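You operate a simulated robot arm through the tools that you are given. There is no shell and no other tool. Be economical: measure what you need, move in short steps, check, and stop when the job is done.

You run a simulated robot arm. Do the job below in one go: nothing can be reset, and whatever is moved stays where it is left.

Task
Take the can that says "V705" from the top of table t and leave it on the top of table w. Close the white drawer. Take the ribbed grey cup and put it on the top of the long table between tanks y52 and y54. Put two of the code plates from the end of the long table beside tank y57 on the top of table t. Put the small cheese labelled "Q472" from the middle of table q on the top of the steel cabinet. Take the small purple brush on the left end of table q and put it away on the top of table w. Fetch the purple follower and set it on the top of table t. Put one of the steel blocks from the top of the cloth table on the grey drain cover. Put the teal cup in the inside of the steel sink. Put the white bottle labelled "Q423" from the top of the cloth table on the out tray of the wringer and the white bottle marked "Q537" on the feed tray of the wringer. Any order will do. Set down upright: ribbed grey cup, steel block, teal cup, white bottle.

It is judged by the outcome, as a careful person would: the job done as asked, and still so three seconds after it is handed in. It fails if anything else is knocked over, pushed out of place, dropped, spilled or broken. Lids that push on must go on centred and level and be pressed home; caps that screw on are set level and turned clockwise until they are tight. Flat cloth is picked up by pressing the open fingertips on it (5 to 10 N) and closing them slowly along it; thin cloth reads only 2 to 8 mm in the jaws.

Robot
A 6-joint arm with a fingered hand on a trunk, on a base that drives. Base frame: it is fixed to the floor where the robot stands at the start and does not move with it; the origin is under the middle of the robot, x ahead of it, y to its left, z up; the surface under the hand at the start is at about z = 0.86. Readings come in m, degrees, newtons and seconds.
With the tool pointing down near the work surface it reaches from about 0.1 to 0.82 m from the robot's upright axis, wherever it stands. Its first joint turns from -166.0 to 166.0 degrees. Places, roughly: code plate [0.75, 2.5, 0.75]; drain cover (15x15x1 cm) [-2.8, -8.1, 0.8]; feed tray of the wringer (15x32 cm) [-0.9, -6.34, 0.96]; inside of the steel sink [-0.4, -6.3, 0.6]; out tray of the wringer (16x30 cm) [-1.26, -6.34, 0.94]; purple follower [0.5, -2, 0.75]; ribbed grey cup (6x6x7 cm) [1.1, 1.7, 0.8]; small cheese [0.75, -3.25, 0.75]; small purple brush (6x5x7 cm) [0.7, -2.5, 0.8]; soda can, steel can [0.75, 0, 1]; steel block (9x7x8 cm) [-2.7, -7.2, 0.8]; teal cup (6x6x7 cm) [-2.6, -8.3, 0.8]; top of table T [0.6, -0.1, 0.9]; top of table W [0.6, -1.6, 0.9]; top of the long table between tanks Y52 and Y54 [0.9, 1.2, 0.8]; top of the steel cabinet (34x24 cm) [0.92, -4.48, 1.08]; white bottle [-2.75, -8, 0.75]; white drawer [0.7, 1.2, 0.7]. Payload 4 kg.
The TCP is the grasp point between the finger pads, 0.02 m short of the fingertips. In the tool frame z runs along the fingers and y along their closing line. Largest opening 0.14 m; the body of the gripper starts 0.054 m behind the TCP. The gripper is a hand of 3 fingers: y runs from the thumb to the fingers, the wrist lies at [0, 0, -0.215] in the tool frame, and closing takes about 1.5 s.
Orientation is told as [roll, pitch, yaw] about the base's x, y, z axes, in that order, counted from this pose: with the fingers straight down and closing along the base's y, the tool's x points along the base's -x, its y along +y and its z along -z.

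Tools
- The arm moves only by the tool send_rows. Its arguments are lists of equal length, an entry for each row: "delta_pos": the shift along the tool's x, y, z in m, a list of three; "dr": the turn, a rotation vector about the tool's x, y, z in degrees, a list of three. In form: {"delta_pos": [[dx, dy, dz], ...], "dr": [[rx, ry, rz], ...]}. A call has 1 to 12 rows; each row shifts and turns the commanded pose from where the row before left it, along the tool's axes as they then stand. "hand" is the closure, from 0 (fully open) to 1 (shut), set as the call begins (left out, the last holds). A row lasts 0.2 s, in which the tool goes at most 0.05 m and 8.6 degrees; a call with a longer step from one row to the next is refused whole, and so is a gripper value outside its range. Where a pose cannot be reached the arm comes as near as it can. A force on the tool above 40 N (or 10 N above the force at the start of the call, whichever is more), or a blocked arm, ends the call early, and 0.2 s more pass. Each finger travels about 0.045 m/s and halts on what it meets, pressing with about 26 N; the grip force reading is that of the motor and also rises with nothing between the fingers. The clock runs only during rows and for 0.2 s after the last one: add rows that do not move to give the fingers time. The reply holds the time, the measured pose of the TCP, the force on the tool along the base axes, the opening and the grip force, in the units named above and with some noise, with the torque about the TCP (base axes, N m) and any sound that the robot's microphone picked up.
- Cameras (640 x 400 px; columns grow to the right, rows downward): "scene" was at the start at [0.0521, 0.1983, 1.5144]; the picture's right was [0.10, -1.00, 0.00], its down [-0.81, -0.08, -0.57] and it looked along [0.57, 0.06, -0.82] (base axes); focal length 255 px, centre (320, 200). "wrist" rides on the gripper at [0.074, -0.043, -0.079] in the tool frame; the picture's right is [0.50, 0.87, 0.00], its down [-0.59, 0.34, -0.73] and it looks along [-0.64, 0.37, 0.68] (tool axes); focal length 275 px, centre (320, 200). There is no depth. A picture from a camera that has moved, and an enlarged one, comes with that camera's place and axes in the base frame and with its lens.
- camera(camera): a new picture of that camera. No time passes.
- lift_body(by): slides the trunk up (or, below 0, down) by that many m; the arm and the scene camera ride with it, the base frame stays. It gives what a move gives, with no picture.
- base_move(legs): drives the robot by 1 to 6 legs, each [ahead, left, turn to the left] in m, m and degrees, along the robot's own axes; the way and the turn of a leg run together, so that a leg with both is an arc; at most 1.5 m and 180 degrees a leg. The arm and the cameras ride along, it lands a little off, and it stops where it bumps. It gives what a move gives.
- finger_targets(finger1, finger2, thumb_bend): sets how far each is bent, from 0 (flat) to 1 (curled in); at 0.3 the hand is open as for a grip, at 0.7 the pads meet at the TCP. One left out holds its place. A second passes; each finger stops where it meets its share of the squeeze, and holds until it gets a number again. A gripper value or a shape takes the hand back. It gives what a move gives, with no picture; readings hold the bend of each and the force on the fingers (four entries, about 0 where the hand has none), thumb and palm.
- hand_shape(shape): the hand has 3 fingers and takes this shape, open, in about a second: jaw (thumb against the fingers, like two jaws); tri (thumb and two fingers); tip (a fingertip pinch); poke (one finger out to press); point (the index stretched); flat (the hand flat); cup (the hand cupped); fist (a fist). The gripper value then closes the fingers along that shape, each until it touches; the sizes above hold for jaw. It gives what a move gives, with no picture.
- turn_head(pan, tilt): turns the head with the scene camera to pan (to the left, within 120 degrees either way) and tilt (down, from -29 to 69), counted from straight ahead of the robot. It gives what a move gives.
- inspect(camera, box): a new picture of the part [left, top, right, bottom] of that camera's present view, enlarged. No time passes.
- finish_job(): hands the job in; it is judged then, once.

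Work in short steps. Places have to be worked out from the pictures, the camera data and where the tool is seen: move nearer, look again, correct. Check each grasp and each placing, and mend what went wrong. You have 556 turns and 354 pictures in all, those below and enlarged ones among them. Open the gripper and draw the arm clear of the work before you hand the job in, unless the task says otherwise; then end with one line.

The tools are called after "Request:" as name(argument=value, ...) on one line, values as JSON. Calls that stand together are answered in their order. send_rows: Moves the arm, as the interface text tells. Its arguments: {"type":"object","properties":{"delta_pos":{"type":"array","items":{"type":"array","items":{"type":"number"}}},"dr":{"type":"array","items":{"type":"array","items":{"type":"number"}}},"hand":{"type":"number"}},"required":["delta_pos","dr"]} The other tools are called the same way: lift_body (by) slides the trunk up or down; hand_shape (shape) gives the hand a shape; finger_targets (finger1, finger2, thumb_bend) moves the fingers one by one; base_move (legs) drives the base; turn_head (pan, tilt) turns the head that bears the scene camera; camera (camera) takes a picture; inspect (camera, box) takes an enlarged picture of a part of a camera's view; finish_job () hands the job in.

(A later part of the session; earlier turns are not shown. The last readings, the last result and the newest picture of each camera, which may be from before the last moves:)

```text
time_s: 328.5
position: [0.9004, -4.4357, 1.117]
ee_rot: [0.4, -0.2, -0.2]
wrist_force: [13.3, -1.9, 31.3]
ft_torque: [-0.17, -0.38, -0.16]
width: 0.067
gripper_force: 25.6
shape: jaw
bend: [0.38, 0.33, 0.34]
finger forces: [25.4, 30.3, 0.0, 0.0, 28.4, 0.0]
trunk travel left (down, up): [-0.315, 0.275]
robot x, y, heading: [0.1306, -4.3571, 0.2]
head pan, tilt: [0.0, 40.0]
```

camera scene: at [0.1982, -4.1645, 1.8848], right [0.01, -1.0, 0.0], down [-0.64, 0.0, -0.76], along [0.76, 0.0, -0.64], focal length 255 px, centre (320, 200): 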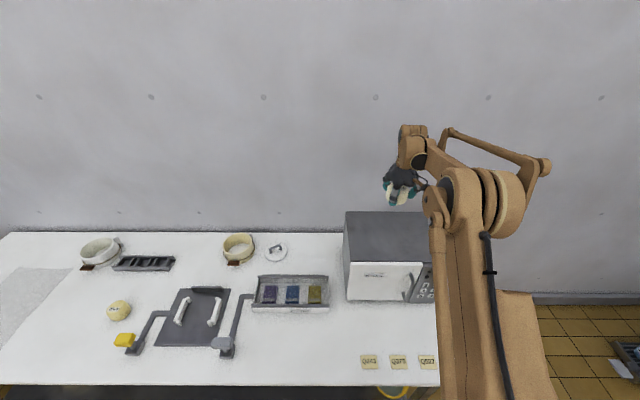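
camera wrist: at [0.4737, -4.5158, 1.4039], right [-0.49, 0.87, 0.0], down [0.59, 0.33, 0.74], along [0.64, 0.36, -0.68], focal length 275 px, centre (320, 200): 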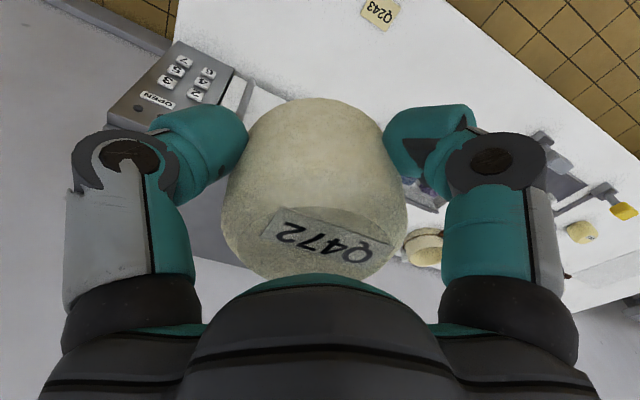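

Firm contact; I back off 2 mm, release, and rise.

Request:
send_rows(delta_pos=[[0, 0, -0.002], [0, 0, 0]], dr=[[0, 0, 0], [0, 0, 0]])

Request:
send_rows(delta_pos=[[0, 0, 0], [0, 0, 0], [0, 0, 0], [0, 0, 0], [0, 0, 0]], dr=[[0, 0, 0], [0, 0, 0], [0, 0, 0], [0, 0, 0], [0, 0, 0]], hand=0.15)

Request:
send_rows(delta_pos=[[0, 0, -0.02], [0, 0, -0.04], [0, 0, -0.05], [0, 0, -0.05], [0, 0, -0.05]], dr=[[0, 0, 0], [0, 0, 0], [0, 0, 0], [0, 0, 0], [0, 0, 0]])

Request:
camera(camera="wrist")

Request:
inspect(camera="scene", box=[320, 140, 480, 240])

```text
time_s: 329.1
position: [0.9006, -4.4359, 1.1183]
ee_rot: [0.4, -0.1, -0.2]
wrist_force: [8.6, -3.0, 18.1]
ft_torque: [-0.14, -0.23, -0.06]
width: 0.067
gripper_force: 26.0
shape: jaw
bend: [0.38, 0.33, 0.34]
finger forces: [25.9, 28.9, 0.0, 0.0, 28.1, 0.0]
trunk travel left (down, up): [-0.315, 0.275]
robot x, y, heading: [0.128, -4.3555, 0.2]
head pan, tilt: [0.0, 40.0]
```

```text
time_s: 330.3
position: [0.9013, -4.4363, 1.117]
ee_rot: [0.4, -0.1, -0.2]
wrist_force: [0.2, -0.1, 0.2]
ft_torque: [0.0, -0.02, 0.02]
width: 0.1189
gripper_force: 0.1
shape: jaw
bend: [0.24, 0.24, 0.22]
finger forces: [0.0, 0.0, 0.1, 0.0, 0.0, 0.0]
trunk travel left (down, up): [-0.315, 0.275]
robot x, y, heading: [0.1302, -4.3557, 0.3]
head pan, tilt: [0.0, 40.0]
```

```text
time_s: 331.5
position: [0.899, -4.4385, 1.3285]
ee_rot: [0.3, -0.2, -0.2]
wrist_force: [-0.9, 0.3, -0.3]
ft_torque: [0.06, -0.04, 0.02]
width: 0.1188
gripper_force: 0.1
shape: jaw
bend: [0.24, 0.24, 0.22]
finger forces: [0.0, 0.0, 0.0, 0.1, 0.0, 0.1]
trunk travel left (down, up): [-0.315, 0.275]
robot x, y, heading: [0.1317, -4.3518, 0.2]
head pan, tilt: [0.0, 40.0]
```

```text
219 pictures are left
camera wrist: at [0.825, -4.4822, 1.408], right [-0.5, 0.87, 0.0], down [0.59, 0.33, 0.74], along [0.64, 0.37, -0.68], focal length 275 px, centre (320, 200)
```

wrist: 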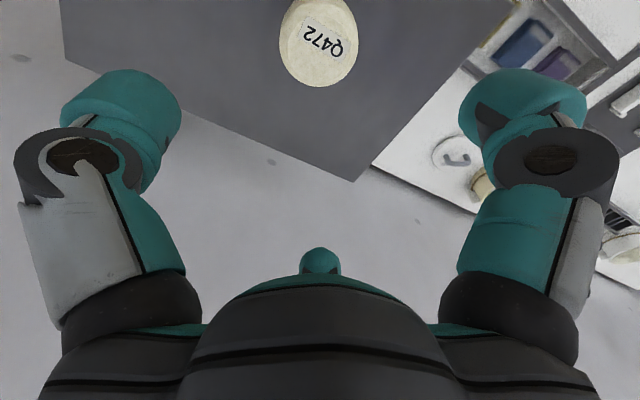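

```text
4.00 times, centred on (400, 190) of scene
camera zoom: at [0.1935, -4.1649, 1.7251], right [0.01, -1.0, 0.0], down [-0.64, 0.0, -0.77], along [0.77, 0.0, -0.64], focal length 1020 px, centre (0, 240)
```

zoom: 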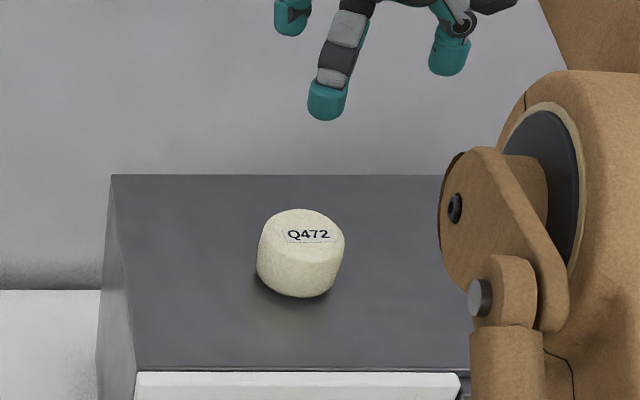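

Q472 sits on the cabinet. Now for the far end of the room: I retract, back off, and turn to face −y.

Request:
base_move(legs=[[-0.5, 0, 0]])

Request:
send_rows(delta_pos=[[0.045, 0, 0], [0.045, 0, 0], [0.045, 0, 0], [0.045, 0, 0], [0.045, 0, 0], [0.045, 0, 0]], dr=[[0, 0, 0], [0, 0, 0], [0, 0, 0], [0, 0, 0], [0, 0, 0], [0, 0, 0]], hand=0)

Request:
base_move(legs=[[-0.3, 0, 0], [0, 0, -90]])

Request:
turn_head(pan=25, tilt=20)

Request:
camera(camera="scene")

Request:
turn_head(pan=-40, tilt=20)

Request:
camera(camera="scene")

```text
time_s: 334.5
position: [0.3874, -4.4437, 1.327]
ee_rot: [0.4, -0.1, -0.2]
wrist_force: [-0.1, 0.2, 0.1]
ft_torque: [0.0, -0.04, -0.01]
width: 0.1189
gripper_force: 0.0
shape: jaw
bend: [0.24, 0.24, 0.22]
finger forces: [0.0, 0.0, 0.0, 0.0, 0.0, 0.0]
trunk travel left (down, up): [-0.315, 0.275]
robot x, y, heading: [-0.3808, -4.3592, 0.0]
head pan, tilt: [0.0, 40.0]
```

```text
time_s: 335.9
position: [0.1155, -4.4453, 1.3263]
ee_rot: [0.5, -0.3, -0.3]
wrist_force: [-1.0, 0.0, 0.5]
ft_torque: [0.02, -0.06, 0.01]
width: 0.1399
gripper_force: 0.0
shape: jaw
bend: [0.3, 0.3, 0.3]
finger forces: [0.1, 0.0, 0.0, 0.0, 0.0, 0.0]
trunk travel left (down, up): [-0.315, 0.275]
robot x, y, heading: [-0.3834, -4.363, 0.6]
head pan, tilt: [0.0, 40.0]
```

```text
time_s: 341.7
position: [-0.769, -4.8608, 1.3261]
ee_rot: [0.4, -0.1, -90.3]
wrist_force: [0.1, -0.7, 0.0]
ft_torque: [0.0, -0.02, -0.02]
width: 0.1398
gripper_force: 0.1
shape: jaw
bend: [0.3, 0.3, 0.3]
finger forces: [0.1, 0.0, 0.0, 0.1, 0.0, 0.0]
trunk travel left (down, up): [-0.315, 0.275]
robot x, y, heading: [-0.6819, -4.3607, -89.7]
head pan, tilt: [0.0, 40.0]
```

```text
time_s: 342.6
position: [-0.77, -4.8602, 1.3265]
ee_rot: [0.4, -0.2, -90.3]
wrist_force: [0.1, -0.2, 0.7]
ft_torque: [0.01, -0.02, 0.01]
width: 0.14
gripper_force: 0.1
shape: jaw
bend: [0.3, 0.3, 0.3]
finger forces: [0.1, 0.0, 0.0, 0.0, 0.1, 0.0]
trunk travel left (down, up): [-0.315, 0.275]
robot x, y, heading: [-0.6852, -4.3627, -89.8]
head pan, tilt: [25.0, 20.0]
```

```text
217 pictures are left
camera scene: at [-0.4536, -4.424, 1.7564], right [-0.9, -0.43, 0.0], down [-0.15, 0.31, -0.94], along [0.4, -0.85, -0.34], focal length 255 px, centre (320, 200)
```

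scene: 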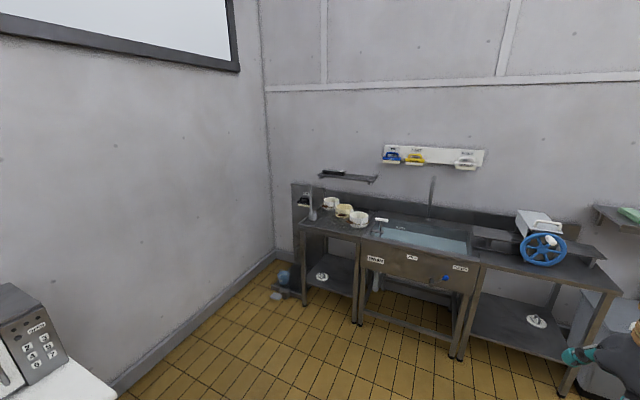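

```text
time_s: 344.0
position: [-0.7699, -4.8611, 1.3258]
ee_rot: [0.3, -0.1, -90.2]
wrist_force: [0.1, -0.6, -0.1]
ft_torque: [0.0, -0.02, 0.01]
width: 0.1399
gripper_force: 0.1
shape: jaw
bend: [0.3, 0.3, 0.3]
finger forces: [0.1, 0.0, 0.0, 0.1, 0.0, 0.1]
trunk travel left (down, up): [-0.315, 0.275]
robot x, y, heading: [-0.6818, -4.3619, -89.8]
head pan, tilt: [-40.0, 20.0]
```

```text
216 pictures are left
camera scene: at [-0.5527, -4.4113, 1.7565], right [-0.77, 0.64, 0.0], down [0.22, 0.26, -0.94], along [-0.6, -0.72, -0.34], focal length 255 px, centre (320, 200)
```

scene: 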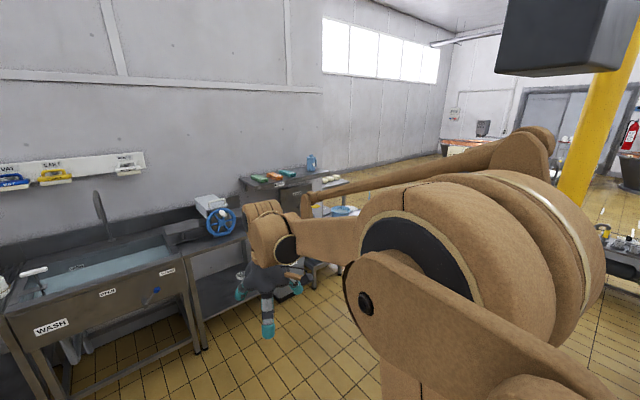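

I need a clear path to the cloth table; I look further right.

Request:
turn_head(pan=-85, tilt=25)

Request:
camera(camera="scene")

```text
time_s: 345.1
position: [-0.7695, -4.8622, 1.3255]
ee_rot: [0.4, 0.0, -90.3]
wrist_force: [0.7, -0.1, 0.1]
ft_torque: [0.01, 0.0, -0.02]
width: 0.1401
gripper_force: 0.0
shape: jaw
bend: [0.3, 0.3, 0.3]
finger forces: [0.0, 0.0, 0.0, 0.0, 0.0, 0.0]
trunk travel left (down, up): [-0.315, 0.275]
robot x, y, heading: [-0.6782, -4.3587, -89.8]
head pan, tilt: [-85.0, 25.0]
```

```text
215 pictures are left
camera scene: at [-0.585, -4.3482, 1.7484], right [-0.09, 1.0, 0.0], down [0.42, 0.04, -0.91], along [-0.9, -0.08, -0.42], focal length 255 px, centre (320, 200)
```

scene: 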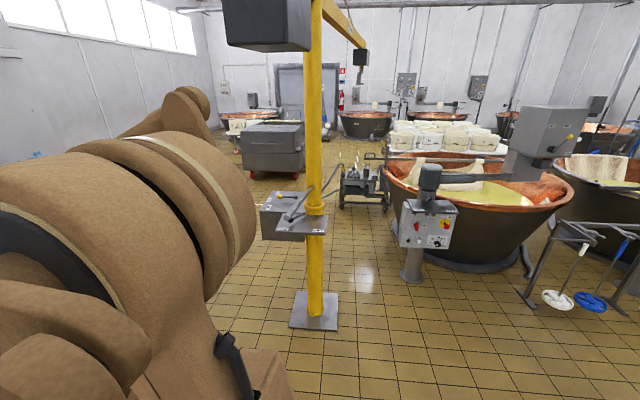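

A yellow column stands near (−2.14, −4.5). I'll pass between it and the sink bench, first stopping in front of the wringer to look at its trays.

Request:
base_move(legs=[[0.5, 0, 0], [0.35, -0.3, 0]])

Request:
turn_head(pan=0, tilt=40)

Request:
camera(camera="scene")

Request:
turn_head(pan=-50, tilt=20)

Request:
camera(camera="scene")

```text
time_s: 350.4
position: [-1.0565, -5.7137, 1.3259]
ee_rot: [0.3, 0.0, -89.6]
wrist_force: [-0.3, 1.0, 0.3]
ft_torque: [-0.03, 0.0, 0.01]
width: 0.1396
gripper_force: 0.0
shape: jaw
bend: [0.3, 0.3, 0.3]
finger forces: [0.1, 0.0, 0.1, 0.0, 0.0, 0.0]
trunk travel left (down, up): [-0.315, 0.275]
robot x, y, heading: [-0.9744, -5.2114, -89.0]
head pan, tilt: [-85.0, 25.0]
```

```text
time_s: 352.0
position: [-1.0577, -5.7136, 1.3251]
ee_rot: [0.4, -0.1, -89.6]
wrist_force: [-0.1, -0.2, -0.1]
ft_torque: [0.01, -0.01, 0.01]
width: 0.1399
gripper_force: 0.1
shape: jaw
bend: [0.3, 0.3, 0.3]
finger forces: [0.0, 0.1, 0.0, 0.1, 0.0, 0.0]
trunk travel left (down, up): [-0.315, 0.275]
robot x, y, heading: [-0.9765, -5.212, -89.3]
head pan, tilt: [0.0, 40.0]
```

```text
214 pictures are left
camera scene: at [-0.7851, -5.2724, 1.7251], right [-1.0, -0.02, 0.0], down [-0.01, 0.64, -0.77], along [0.01, -0.77, -0.64], focal length 255 px, centre (320, 200)
```

scene: 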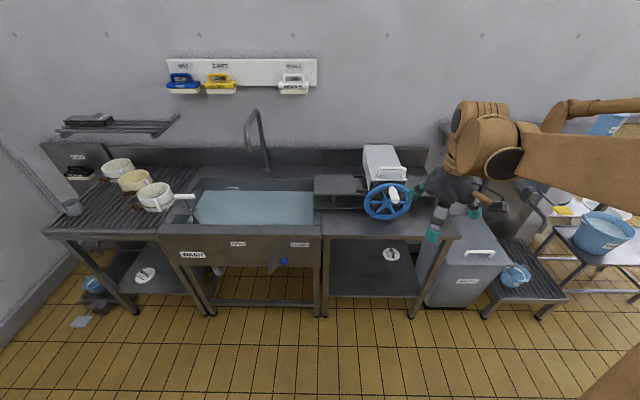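

```text
time_s: 353.2
position: [-1.0558, -5.7129, 1.3257]
ee_rot: [0.5, -0.1, -89.6]
wrist_force: [0.9, -0.3, 0.8]
ft_torque: [0.0, 0.0, 0.03]
width: 0.1398
gripper_force: 0.0
shape: jaw
bend: [0.3, 0.3, 0.3]
finger forces: [0.0, 0.1, 0.0, 0.1, 0.0, 0.1]
trunk travel left (down, up): [-0.315, 0.275]
robot x, y, heading: [-0.9747, -5.2116, -89.2]
head pan, tilt: [-50.0, 20.0]
```

```text
213 pictures are left
camera scene: at [-0.8568, -5.2485, 1.7564], right [-0.66, 0.75, 0.0], down [0.26, 0.22, -0.94], along [-0.71, -0.62, -0.34], focal length 255 px, centre (320, 200)
```

scene: 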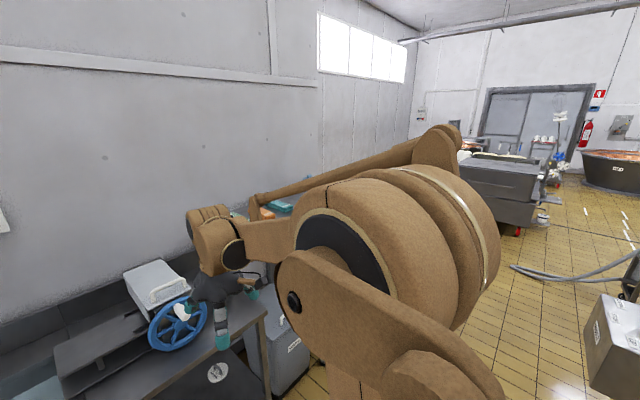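

I turn to face −x and travel along the corridor with the camera looking ahead.

Request:
base_move(legs=[[0.05, 0, 0], [0, 0, -90.8]])

Request:
turn_head(pan=25, tilt=25)

Request:
camera(camera="scene")

```text
time_s: 358.0
position: [-1.4748, -5.17, 1.3256]
ee_rot: [0.4, -0.1, 179.0]
wrist_force: [-0.1, -0.2, 1.2]
ft_torque: [0.0, -0.01, -0.04]
width: 0.1397
gripper_force: 0.1
shape: jaw
bend: [0.3, 0.3, 0.3]
finger forces: [0.1, 0.1, 0.0, 0.0, 0.0, 0.0]
trunk travel left (down, up): [-0.315, 0.275]
robot x, y, heading: [-0.9744, -5.2634, 179.6]
head pan, tilt: [-50.0, 20.0]
```

```text
time_s: 359.4
position: [-1.4755, -5.1698, 1.3258]
ee_rot: [0.5, -0.1, 179.0]
wrist_force: [0.4, 0.0, 0.7]
ft_torque: [0.02, 0.04, 0.02]
width: 0.1399
gripper_force: 0.1
shape: jaw
bend: [0.3, 0.3, 0.3]
finger forces: [0.0, 0.0, 0.0, 0.0, 0.0, 0.0]
trunk travel left (down, up): [-0.315, 0.275]
robot x, y, heading: [-0.9774, -5.2646, 179.7]
head pan, tilt: [25.0, 25.0]
```

```text
212 pictures are left
camera scene: at [-1.0408, -5.4902, 1.7484], right [-0.42, 0.91, 0.0], down [0.38, 0.18, -0.91], along [-0.82, -0.38, -0.42], focal length 255 px, centre (320, 200)
```

scene: 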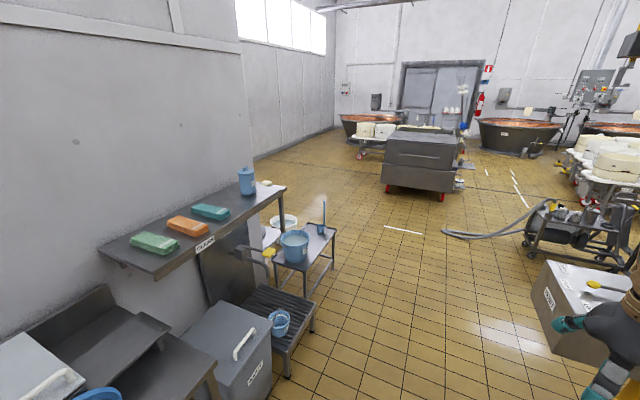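

The wall ends at about x ≈ −2.4; the cloth table must be round that corner. I drive along −x, then shift left round the corner.

Request:
base_move(legs=[[1.3, 0, 0.3], [1.3, 0, 0]])

Request:
turn_head(pan=100, tilt=25)

Request:
camera(camera="scene")

```text
time_s: 372.2
position: [-4.0872, -5.1569, 1.3268]
ee_rot: [0.4, -0.2, 179.1]
wrist_force: [0.3, 0.5, 0.4]
ft_torque: [0.01, -0.02, -0.01]
width: 0.1401
gripper_force: 0.0
shape: jaw
bend: [0.3, 0.3, 0.3]
finger forces: [0.0, 0.0, 0.1, 0.0, 0.0, 0.0]
trunk travel left (down, up): [-0.315, 0.275]
robot x, y, heading: [-3.5881, -5.2438, 179.6]
head pan, tilt: [25.0, 25.0]
```

```text
time_s: 373.6
position: [-4.0877, -5.1567, 1.3262]
ee_rot: [0.4, -0.1, 179.1]
wrist_force: [-0.3, -0.4, -0.1]
ft_torque: [-0.02, -0.03, -0.01]
width: 0.1399
gripper_force: 0.0
shape: jaw
bend: [0.3, 0.3, 0.3]
finger forces: [0.1, 0.0, 0.0, 0.0, 0.0, 0.1]
trunk travel left (down, up): [-0.315, 0.275]
robot x, y, heading: [-3.5848, -5.2469, 179.7]
head pan, tilt: [100.0, 25.0]
```

```text
211 pictures are left
camera scene: at [-3.5548, -5.5281, 1.7484], right [-0.99, -0.17, 0.0], down [-0.07, 0.42, -0.91], along [0.15, -0.89, -0.42], focal length 255 px, centre (320, 200)
```

scene: 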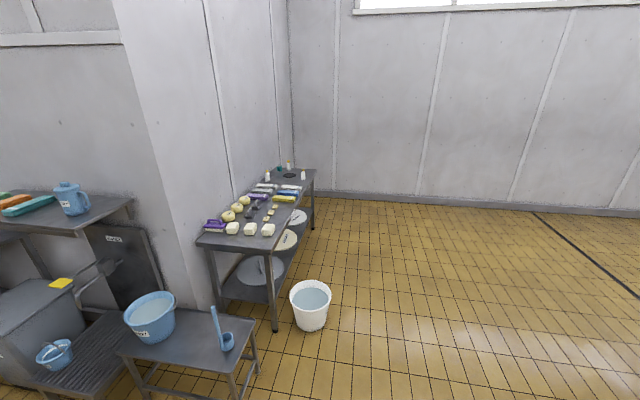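

The cloth table is round the corner, with a white bucket on the floor near (−3.24, −6.92). I go round it with a wide berth and turn to face the table.

Request:
base_move(legs=[[0.35, 0, 0.3], [0, 1.2, 0], [0, 1.2, 0], [0, 0, 180]])

Request:
turn_head(pan=0, tilt=35)

Request:
camera(camera="scene")

```text
time_s: 394.4
position: [-3.3848, -7.7624, 1.3254]
ee_rot: [0.4, -0.1, -3.1]
wrist_force: [-0.5, -1.1, 0.7]
ft_torque: [0.01, -0.03, 0.0]
width: 0.1399
gripper_force: 0.1
shape: jaw
bend: [0.3, 0.3, 0.3]
finger forces: [0.0, 0.1, 0.0, 0.0, 0.0, 0.0]
trunk travel left (down, up): [-0.315, 0.275]
robot x, y, heading: [-3.8804, -7.6498, -2.4]
head pan, tilt: [100.0, 25.0]
```

```text
time_s: 396.2
position: [-3.3836, -7.7623, 1.3264]
ee_rot: [0.5, -0.1, -3.1]
wrist_force: [0.4, -0.1, 0.5]
ft_torque: [-0.02, -0.02, -0.01]
width: 0.1399
gripper_force: 0.1
shape: jaw
bend: [0.3, 0.3, 0.3]
finger forces: [0.1, 0.0, 0.1, 0.1, 0.1, 0.0]
trunk travel left (down, up): [-0.315, 0.275]
robot x, y, heading: [-3.8818, -7.6527, -2.2]
head pan, tilt: [0.0, 35.0]
```

```text
210 pictures are left
camera scene: at [-3.8028, -7.4643, 1.7326], right [-0.04, -1.0, 0.0], down [-0.57, 0.02, -0.82], along [0.82, -0.04, -0.57], focal length 255 px, centre (320, 200)
```

scene: 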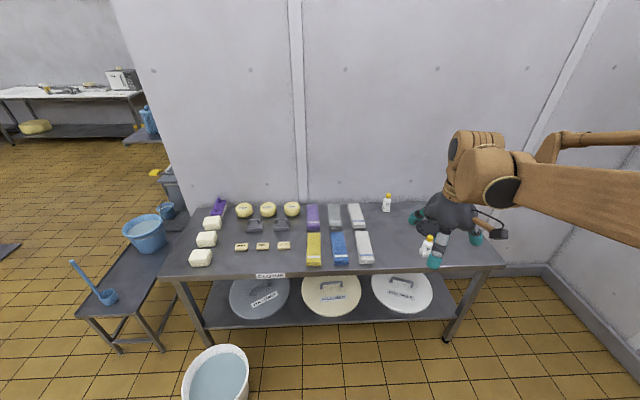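

I enlarge the table to identify the blocks, bottles, cup and drain cover.

Request:
inspect(camera="scene", box=[180, 190, 340, 290])

Request:
inspect(camera="scene", box=[340, 180, 520, 292])

Request:
camera(camera="wrist")

```text
4.00 times, centred on (260, 240) of scene
camera zoom: at [-3.8028, -7.4643, 1.7326], right [-0.04, -1.0, 0.0], down [-0.57, 0.02, -0.82], along [0.82, -0.04, -0.57], focal length 1020 px, centre (560, 40)
```

zoom: 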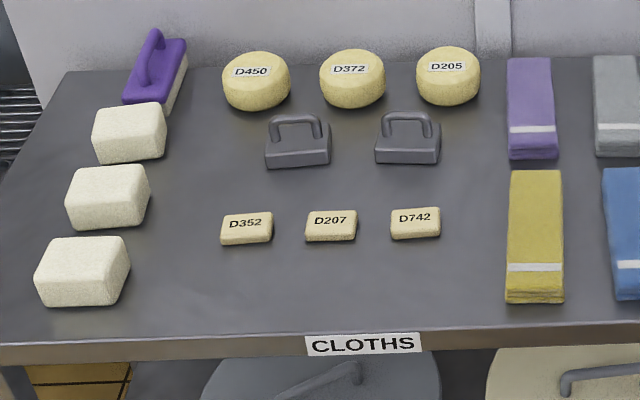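

```text
3.56 times, centred on (430, 236) of scene
camera zoom: at [-3.8028, -7.4643, 1.7326], right [-0.04, -1.0, 0.0], down [-0.57, 0.02, -0.82], along [0.82, -0.04, -0.57], focal length 907 px, centre (-71, 72)
```

zoom: 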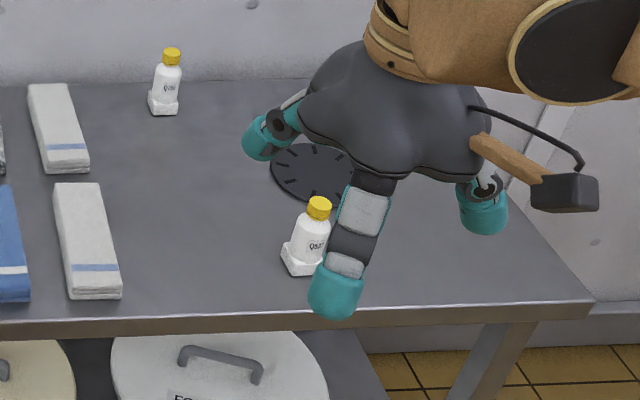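

```text
207 pictures are left
camera wrist: at [-3.4606, -7.8012, 1.4058], right [-0.45, 0.89, 0.0], down [0.6, 0.3, 0.74], along [0.66, 0.34, -0.68], focal length 275 px, centre (320, 200)
```

wrist: 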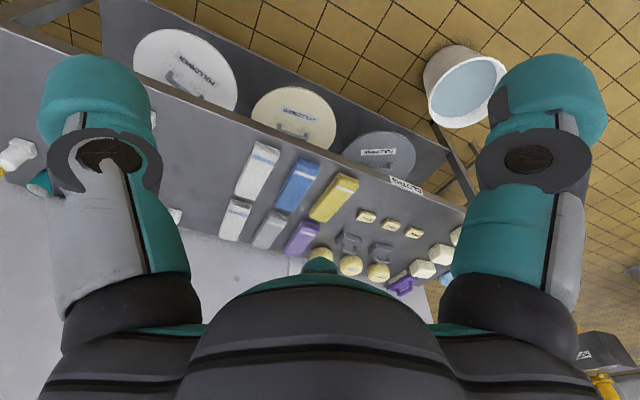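

The two grey weights with handles are the steel blocks, and the dark round disc is the drain cover. I drive closer to the table, keeping clear of the bucket.

Request:
base_move(legs=[[0, 0.05, 2.2], [0.46, 0.05, 0]])

Request:
camera(camera="scene")

Request:
camera(camera="wrist")

```text
time_s: 399.5
position: [-2.9171, -7.6511, 1.3254]
ee_rot: [0.3, 0.0, -1.1]
wrist_force: [-1.2, -0.3, -1.1]
ft_torque: [0.02, 0.02, -0.01]
width: 0.1399
gripper_force: 0.1
shape: jaw
bend: [0.3, 0.3, 0.3]
finger forces: [0.1, 0.0, 0.0, 0.1, 0.1, 0.0]
trunk travel left (down, up): [-0.315, 0.275]
robot x, y, heading: [-3.4158, -7.5547, -0.6]
head pan, tilt: [0.0, 35.0]
```

```text
206 pictures are left
camera scene: at [-3.3455, -7.3662, 1.7326], right [-0.01, -1.0, 0.0], down [-0.57, 0.01, -0.82], along [0.82, -0.01, -0.57], focal length 255 px, centre (320, 200)
```

scene: 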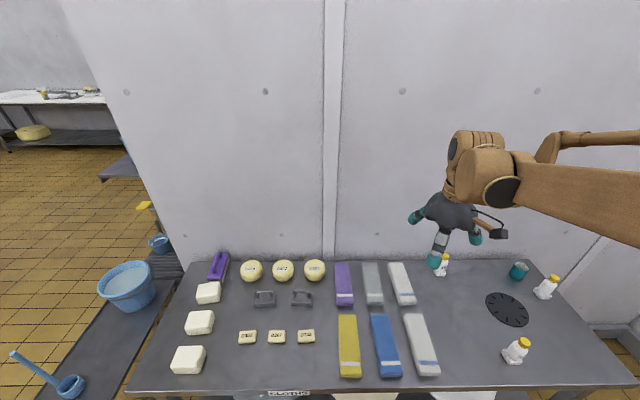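

```text
205 pictures are left
camera wrist: at [-2.993, -7.6921, 1.4055], right [-0.48, 0.88, 0.0], down [0.59, 0.32, 0.74], along [0.64, 0.36, -0.68], focal length 275 px, centre (320, 200)
```

wrist: 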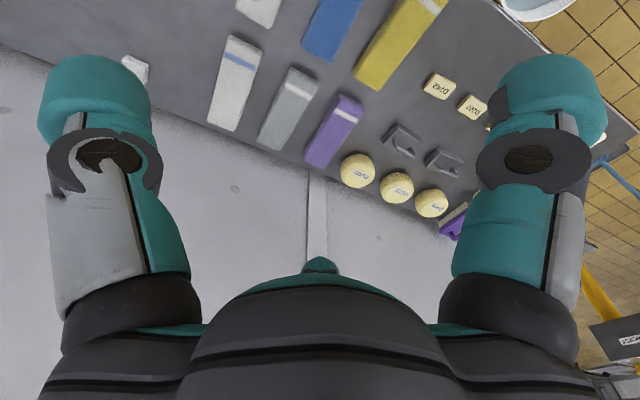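

Three bottles are visible; I zoom to read their labels, and on the steel block.

Request:
inspect(camera="scene", box=[480, 250, 576, 310])

Request:
inspect(camera="scene", box=[420, 245, 468, 275])

Request:
inspect(camera="scene", box=[484, 325, 548, 365])

Request:
inspect(camera="scene", box=[230, 280, 326, 340])

Request:
inspect(camera="wrist", box=[360, 110, 488, 190])

```text
6.67 times, centred on (528, 280) of scene
camera zoom: at [-3.3455, -7.3662, 1.7326], right [-0.01, -1.0, 0.0], down [-0.57, 0.01, -0.82], along [0.82, -0.01, -0.57], focal length 1700 px, centre (-1067, -333)
```

zoom: 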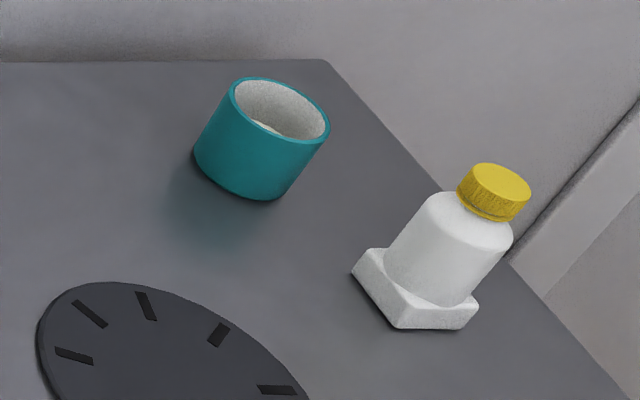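

```text
13.33 times, centred on (444, 260) of scene
camera zoom: at [-3.3455, -7.3662, 1.7326], right [-0.01, -1.0, 0.0], down [-0.57, 0.01, -0.82], along [0.82, -0.01, -0.57], focal length 3400 px, centre (-1333, -600)
```

zoom: 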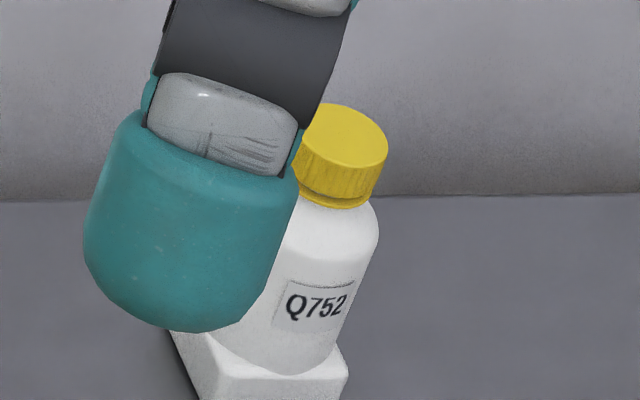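

```text
10.00 times, centred on (516, 345) of scene
camera zoom: at [-3.3455, -7.3662, 1.7326], right [-0.01, -1.0, 0.0], down [-0.57, 0.01, -0.82], along [0.82, -0.01, -0.57], focal length 2550 px, centre (-1640, -1250)
```

zoom: 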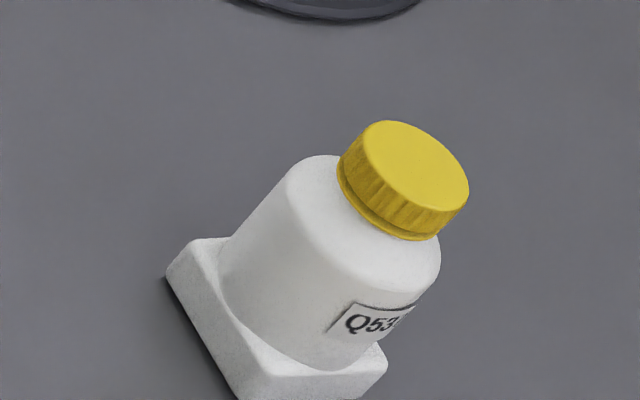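

```text
6.67 times, centred on (278, 310) of scene
camera zoom: at [-3.3455, -7.3662, 1.7326], right [-0.01, -1.0, 0.0], down [-0.57, 0.01, -0.82], along [0.82, -0.01, -0.57], focal length 1700 px, centre (600, -533)
```

zoom: 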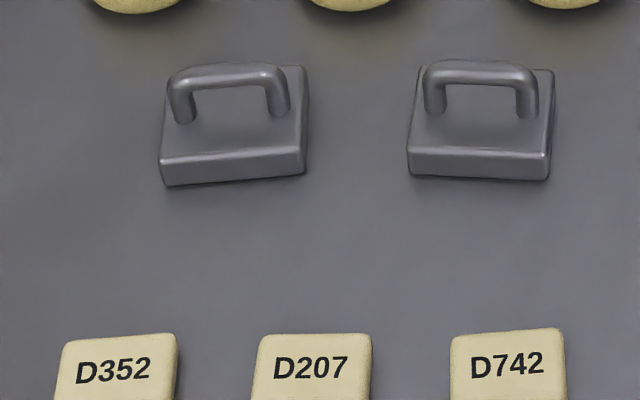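

```text
5.00 times, centred on (424, 150) of wrist
camera zoom: at [-2.993, -7.6921, 1.4055], right [-0.48, 0.88, 0.0], down [0.59, 0.32, 0.74], along [0.64, 0.36, -0.68], focal length 1376 px, centre (-200, 450)
```

zoom: 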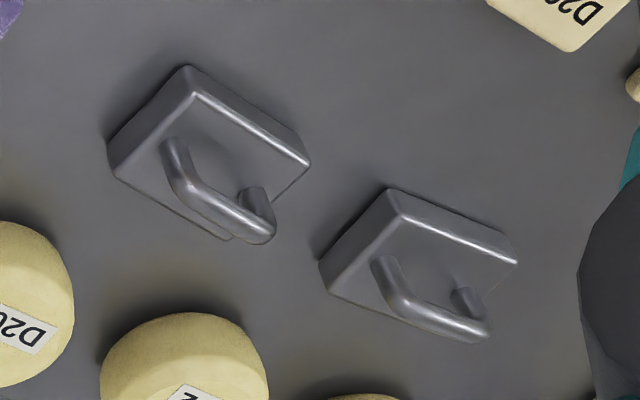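

Bottles: Q752 at the back, Q53x (Q537) in front; the third, facing away, should be Q423. For the block I first grip block B's handle at about (−2.729, −7.303, 0.865). I turn the hand to yaw −94.

Request:
send_rows(delta_pos=[[0, 0, 0], [0, 0, 0], [0, 0, 0], [0, 0, 0], [0, 0, 0], [0, 0, 0], [0, 0, 0], [0, 0, 0], [0, 0, 0], [0, 0, 0], [0, 0, 0]], dr=[[0, 0, 8.45], [0, 0, 8.45], [0, 0, 8.45], [0, 0, 8.45], [0, 0, 8.45], [0, 0, 8.45], [0, 0, 8.45], [0, 0, 8.45], [0, 0, 8.45], [0, 0, 8.45], [0, 0, 8.45]], hand=0.35)

Request:
send_rows(delta_pos=[[0.044, 0.02, 0], [0.044, 0.02, 0], [0.044, 0.02, 0], [0.044, 0.02, 0], [0.044, 0.02, 0], [0.044, 0.02, 0], [0.044, 0.02, 0], [0.036, 0.017, 0]], dr=[[0, 0, 0], [0, 0, 0], [0, 0, 0], [0, 0, 0], [0, 0, 0], [0, 0, 0], [0, 0, 0], [0, 0, 0]])

Request:
camera(camera="wrist")

```text
time_s: 401.9
position: [-2.9179, -7.6507, 1.3263]
ee_rot: [0.1, 0.5, -94.4]
wrist_force: [-0.3, -0.4, 0.0]
ft_torque: [-0.01, 0.0, 0.0]
width: 0.0918
gripper_force: 0.2
shape: jaw
bend: [0.28, 0.28, 0.27]
finger forces: [0.0, 0.1, 0.0, 0.0, 0.0, 0.0]
trunk travel left (down, up): [-0.315, 0.275]
robot x, y, heading: [-3.4156, -7.5568, -0.5]
head pan, tilt: [0.0, 35.0]
```

```text
time_s: 403.7
position: [-2.7358, -7.3175, 1.3269]
ee_rot: [0.0, 0.3, -94.2]
wrist_force: [0.6, 0.8, -0.3]
ft_torque: [-0.03, 0.02, 0.03]
width: 0.0915
gripper_force: 0.1
shape: jaw
bend: [0.28, 0.28, 0.27]
finger forces: [0.0, 0.0, 0.0, 0.0, 0.0, 0.0]
trunk travel left (down, up): [-0.315, 0.275]
robot x, y, heading: [-3.4183, -7.5565, -0.9]
head pan, tilt: [0.0, 35.0]
```

```text
199 pictures are left
camera wrist: at [-2.7733, -7.2405, 1.4084], right [0.9, 0.44, 0.0], down [0.29, -0.61, 0.73], along [0.32, -0.66, -0.68], focal length 275 px, centre (320, 200)
```

wrist: 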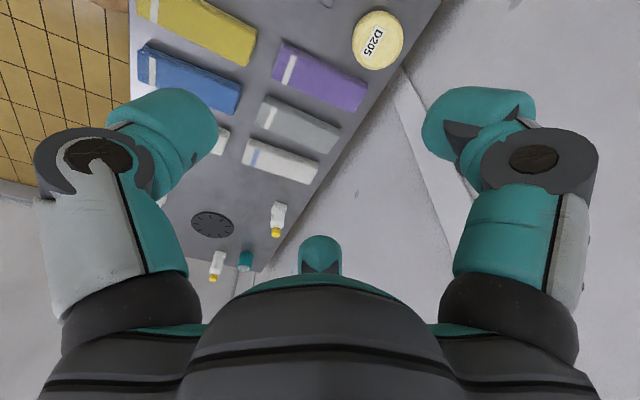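

Reachable. I lower the trunk 0.3 m and look again.

Request:
lift_body(by=-0.2)

Request:
send_rows(delta_pos=[[0, 0, 0.05], [0, 0, 0.05], [0, 0, 0.05]], dr=[[0, 0, 0], [0, 0, 0], [0, 0, 0]])

Request:
camera(camera="wrist")

Request:
inspect(camera="scene", box=[220, 150, 380, 250])

```text
time_s: 405.9
position: [-2.7378, -7.3199, 1.1278]
ee_rot: [0.1, 0.4, -94.2]
wrist_force: [-0.1, -0.3, -0.3]
ft_torque: [-0.02, 0.02, 0.01]
width: 0.0914
gripper_force: 0.0
shape: jaw
bend: [0.28, 0.28, 0.27]
finger forces: [0.0, 0.1, 0.0, 0.0, 0.0, 0.0]
trunk travel left (down, up): [-0.115, 0.475]
robot x, y, heading: [-3.4184, -7.5555, -0.5]
head pan, tilt: [0.0, 35.0]
```

```text
time_s: 406.7
position: [-2.7358, -7.3173, 0.9793]
ee_rot: [0.0, 0.3, -94.2]
wrist_force: [-0.2, 0.8, 0.0]
ft_torque: [-0.02, 0.0, 0.0]
width: 0.0913
gripper_force: 0.0
shape: jaw
bend: [0.28, 0.28, 0.27]
finger forces: [0.0, 0.1, 0.0, 0.1, 0.0, 0.0]
trunk travel left (down, up): [-0.115, 0.475]
robot x, y, heading: [-3.4175, -7.5543, -0.5]
head pan, tilt: [0.0, 35.0]
```

```text
198 pictures are left
camera wrist: at [-2.7734, -7.2402, 1.0597], right [0.9, 0.44, 0.0], down [0.29, -0.62, 0.73], along [0.32, -0.66, -0.68], focal length 275 px, centre (320, 200)
```

wrist: 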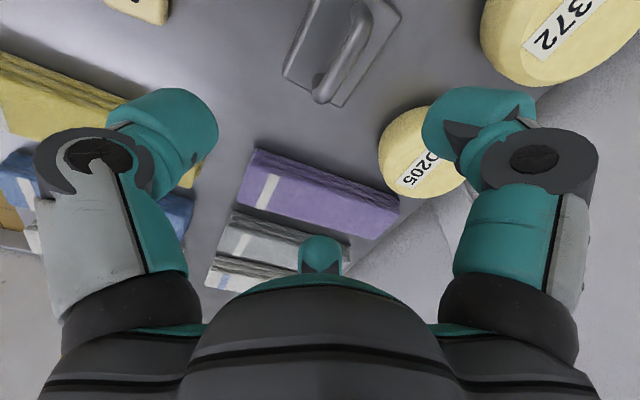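

```text
4.00 times, centred on (300, 200) of scene
camera zoom: at [-3.3459, -7.3659, 1.5325], right [-0.01, -1.0, 0.0], down [-0.57, 0.01, -0.82], along [0.82, -0.01, -0.57], focal length 1020 px, centre (400, 200)
```

zoom: 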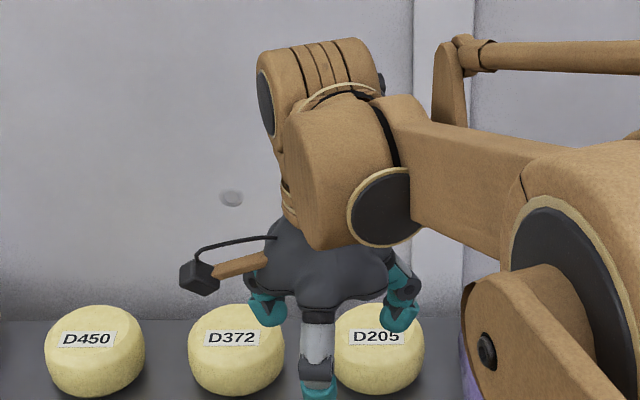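

Request:
inspect(camera="wrist", box=[240, 0, 440, 125])

```text
3.20 times, centred on (340, 62) of wrist
camera zoom: at [-2.7734, -7.2402, 1.0597], right [0.9, 0.44, 0.0], down [0.29, -0.62, 0.73], along [0.32, -0.66, -0.68], focal length 881 px, centre (256, 640)
```

zoom: 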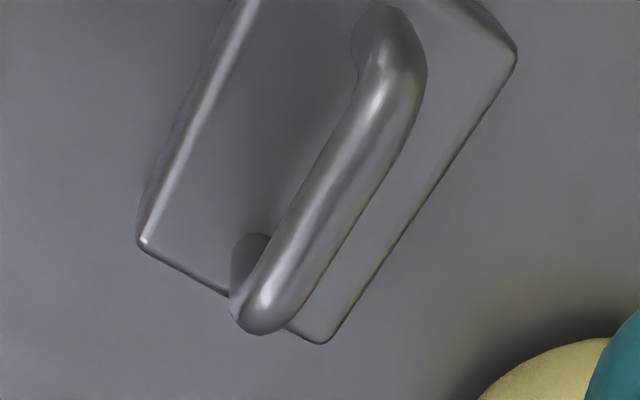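

The handle's bar is centred at (−2.729, −7.298), along y. I align and lower to z ≈ 0.862.

Request:
send_rows(delta_pos=[[0.0204, 0.0054, 0.02], [0, 0, 0.04], [0, 0, 0.035], [0, 0, 0.015], [0, 0, 0.006]], dr=[[0, 0, -2], [0, 0, 0], [0, 0, 0], [0, 0, 0], [0, 0, 0]])

Request:
camera(camera="wrist")

```text
time_s: 407.9
position: [-2.7295, -7.2975, 0.8625]
ee_rot: [0.1, 0.3, -92.1]
wrist_force: [0.6, 0.7, 0.4]
ft_torque: [-0.02, 0.0, 0.0]
width: 0.0915
gripper_force: 0.1
shape: jaw
bend: [0.28, 0.28, 0.27]
finger forces: [0.0, 0.0, 0.0, 0.1, 0.0, 0.1]
trunk travel left (down, up): [-0.115, 0.475]
robot x, y, heading: [-3.4149, -7.553, -0.8]
head pan, tilt: [0.0, 35.0]
```

```text
195 pictures are left
camera wrist: at [-2.7696, -7.222, 0.9437], right [0.88, 0.47, 0.0], down [0.32, -0.6, 0.73], along [0.34, -0.65, -0.68], focal length 275 px, centre (320, 200)
```

wrist: 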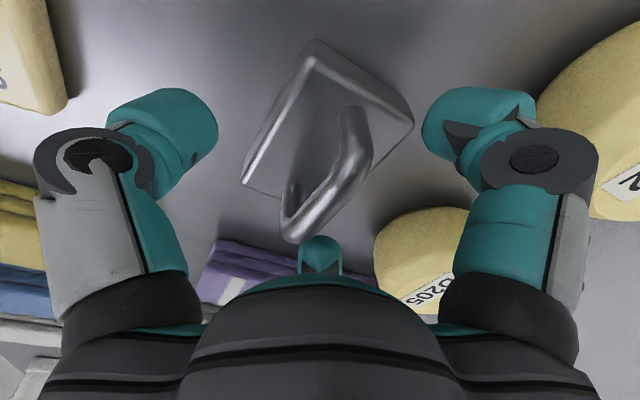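

The bar is slightly lower than thought (z ≈ 0.847). I lower 1.3 cm more and close.

Request:
send_rows(delta_pos=[[0.001, 0.003, 0.008], [0, 0, 0.005]], dr=[[0, 0, 0], [0, 0, 0]])

Request:
send_rows(delta_pos=[[0, 0, 0], [0, 0, 0], [0, 0, 0], [0, 0, 0], [0, 0, 0], [0, 0, 0], [0, 0, 0]], dr=[[0, 0, 0], [0, 0, 0], [0, 0, 0], [0, 0, 0], [0, 0, 0], [0, 0, 0], [0, 0, 0]], hand=1)

Request:
camera(camera="wrist")

```text
time_s: 408.5
position: [-2.7262, -7.2969, 0.8504]
ee_rot: [0.1, 0.3, -92.1]
wrist_force: [0.4, 1.2, 0.9]
ft_torque: [-0.01, -0.03, 0.01]
width: 0.0915
gripper_force: 0.1
shape: jaw
bend: [0.28, 0.28, 0.27]
finger forces: [0.1, 0.8, 0.1, 0.0, 0.0, 0.1]
trunk travel left (down, up): [-0.115, 0.475]
robot x, y, heading: [-3.4201, -7.5594, -0.7]
head pan, tilt: [0.0, 35.0]
```

```text
time_s: 410.1
position: [-2.7259, -7.2965, 0.8484]
ee_rot: [0.1, 0.3, -92.1]
wrist_force: [1.3, 0.2, -8.8]
ft_torque: [0.23, -0.24, 0.0]
width: 0.0137
gripper_force: 26.4
shape: jaw
bend: [0.47, 0.85, 0.75]
finger forces: [16.2, 13.2, 0.0, 0.0, 20.0, 0.0]
trunk travel left (down, up): [-0.115, 0.475]
robot x, y, heading: [-3.417, -7.5553, -0.8]
head pan, tilt: [0.0, 35.0]
```

```text
194 pictures are left
camera wrist: at [-2.7663, -7.2206, 0.9298], right [0.88, 0.47, 0.0], down [0.32, -0.6, 0.73], along [0.34, -0.65, -0.68], focal length 275 px, centre (320, 200)
```

wrist: 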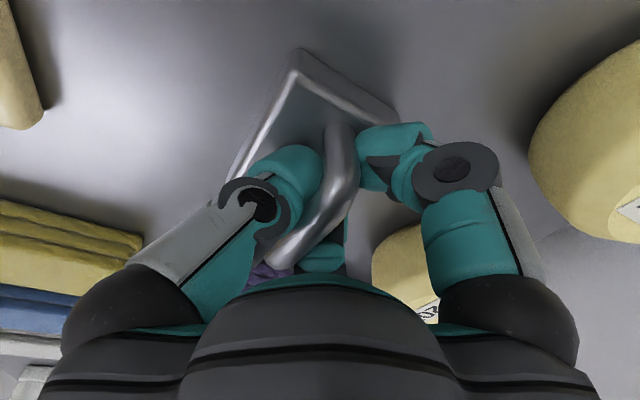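

The bar is gripped. I lift gently and check that it stays level.

Request:
send_rows(delta_pos=[[0, 0, -0.01], [0, 0, -0.02], [0, 0, -0.03]], dr=[[0, 0, 0], [0, 0, 0], [0, 0, 0]])

Request:
camera(camera="wrist")

Request:
inspect(camera="scene", box=[220, 180, 380, 280])

```text
time_s: 410.9
position: [-2.7268, -7.299, 0.909]
ee_rot: [0.0, 0.3, -92.1]
wrist_force: [0.2, -0.7, -12.7]
ft_torque: [0.05, -0.1, -0.01]
width: 0.0128
gripper_force: 26.0
shape: jaw
bend: [1.0, 0.84, 0.75]
finger forces: [13.4, 13.0, 0.0, 0.1, 19.6, 0.0]
trunk travel left (down, up): [-0.115, 0.475]
robot x, y, heading: [-3.4154, -7.5574, -0.7]
head pan, tilt: [0.0, 35.0]
```

```text
193 pictures are left
camera wrist: at [-2.7656, -7.2225, 0.9902], right [0.88, 0.47, 0.0], down [0.32, -0.6, 0.73], along [0.34, -0.65, -0.68], focal length 275 px, centre (320, 200)
```

wrist: 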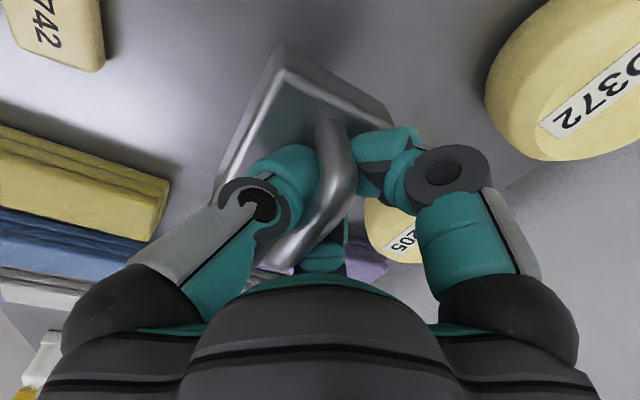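

```text
4.00 times, centred on (300, 230) of scene
camera zoom: at [-3.3456, -7.3659, 1.5325], right [-0.01, -1.0, 0.0], down [-0.57, 0.01, -0.82], along [0.82, -0.01, -0.57], focal length 1020 px, centre (400, 80)
```

zoom: 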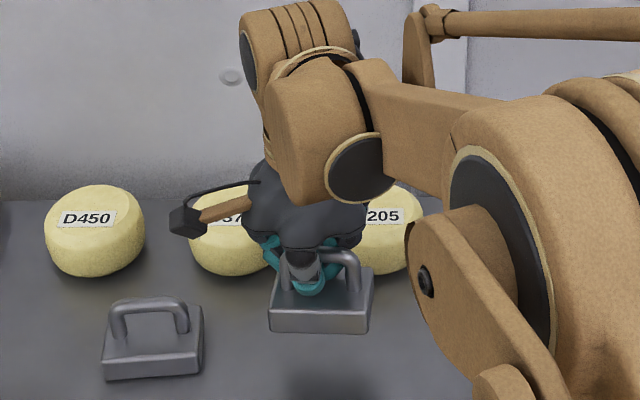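

The block hangs level (about 1.3 kg). I raise and drive right to the drain cover.

Request:
lift_body(by=0.25)

Request:
base_move(legs=[[0, -0.62, 0.5]])

Request:
camera(camera="scene")

Request:
camera(camera="wrist")

```text
time_s: 413.5
position: [-2.7256, -7.2994, 1.1583]
ee_rot: [0.1, 0.3, -92.1]
wrist_force: [0.4, -0.2, -11.8]
ft_torque: [0.07, -0.09, 0.02]
width: 0.013
gripper_force: 26.2
shape: jaw
bend: [1.0, 0.84, 0.75]
finger forces: [13.3, 12.8, 0.0, 0.0, 19.8, 0.0]
trunk travel left (down, up): [-0.365, 0.225]
robot x, y, heading: [-3.417, -7.5587, -0.4]
head pan, tilt: [0.0, 35.0]
```

```text
time_s: 416.9
position: [-2.7312, -7.9047, 1.1607]
ee_rot: [0.0, 0.4, -90.9]
wrist_force: [-0.4, -0.6, -11.9]
ft_torque: [0.12, -0.05, 0.0]
width: 0.0128
gripper_force: 25.4
shape: jaw
bend: [1.0, 0.84, 0.75]
finger forces: [13.3, 12.9, 0.0, 0.1, 19.9, 0.0]
trunk travel left (down, up): [-0.365, 0.225]
robot x, y, heading: [-3.4192, -8.1739, 0.7]
head pan, tilt: [0.0, 35.0]
```

```text
191 pictures are left
camera scene: at [-3.3497, -7.9858, 1.7825], right [0.01, -1.0, 0.0], down [-0.57, -0.01, -0.82], along [0.82, 0.01, -0.57], focal length 255 px, centre (320, 200)
```

scene: 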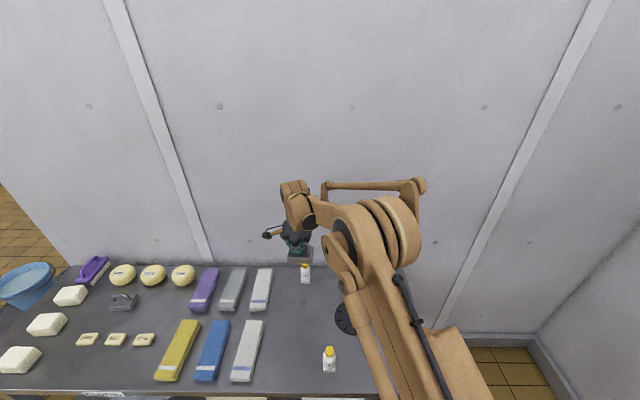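

```text
190 pictures are left
camera wrist: at [-2.7732, -7.8292, 1.24], right [0.87, 0.49, 0.0], down [0.33, -0.6, 0.73], along [0.36, -0.64, -0.68], focal length 275 px, centre (320, 200)
```

wrist: 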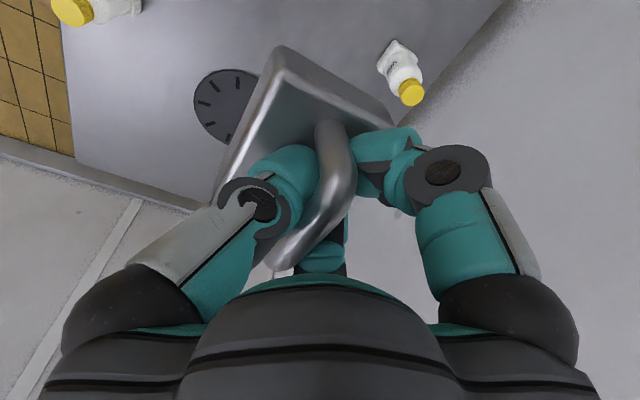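

The drain cover's centre is at about (−2.775, −8.112). I move the block over it.

Request:
send_rows(delta_pos=[[-0.0416, -0.0082, 0], [-0.0416, -0.0082, 0], [-0.0416, -0.0082, 0], [-0.0416, -0.0082, 0], [-0.0416, -0.0082, 0]], dr=[[0, 0, 0], [0, 0, 0], [0, 0, 0], [0, 0, 0], [0, 0, 0]])

Request:
camera(camera="wrist")

Request:
camera(camera="scene")

```text
time_s: 418.1
position: [-2.7777, -8.1134, 1.1582]
ee_rot: [0.0, 0.5, -90.9]
wrist_force: [-0.8, -0.5, -11.7]
ft_torque: [0.13, -0.09, 0.04]
width: 0.0129
gripper_force: 25.8
shape: jaw
bend: [1.0, 0.84, 0.75]
finger forces: [13.0, 12.6, 0.1, 0.1, 20.6, 0.1]
trunk travel left (down, up): [-0.365, 0.225]
robot x, y, heading: [-3.4174, -8.1757, 0.3]
head pan, tilt: [0.0, 35.0]
```

```text
189 pictures are left
camera wrist: at [-2.8194, -8.0387, 1.2388], right [0.87, 0.49, 0.0], down [0.33, -0.6, 0.73], along [0.36, -0.64, -0.68], focal length 275 px, centre (320, 200)
```

wrist: 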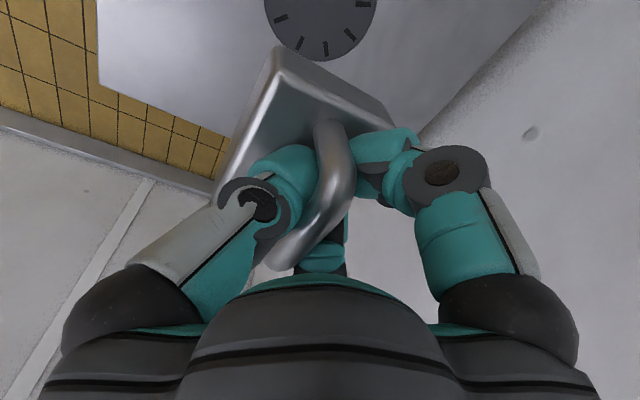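

```text
188 pictures are left
camera scene: at [-3.3503, -7.9881, 1.7828], right [0.01, -1.0, 0.0], down [-0.57, 0.0, -0.82], along [0.82, 0.01, -0.57], focal length 255 px, centre (320, 200)
```

scene: 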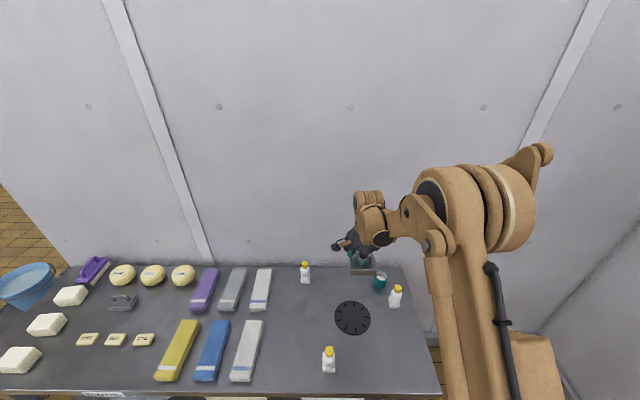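

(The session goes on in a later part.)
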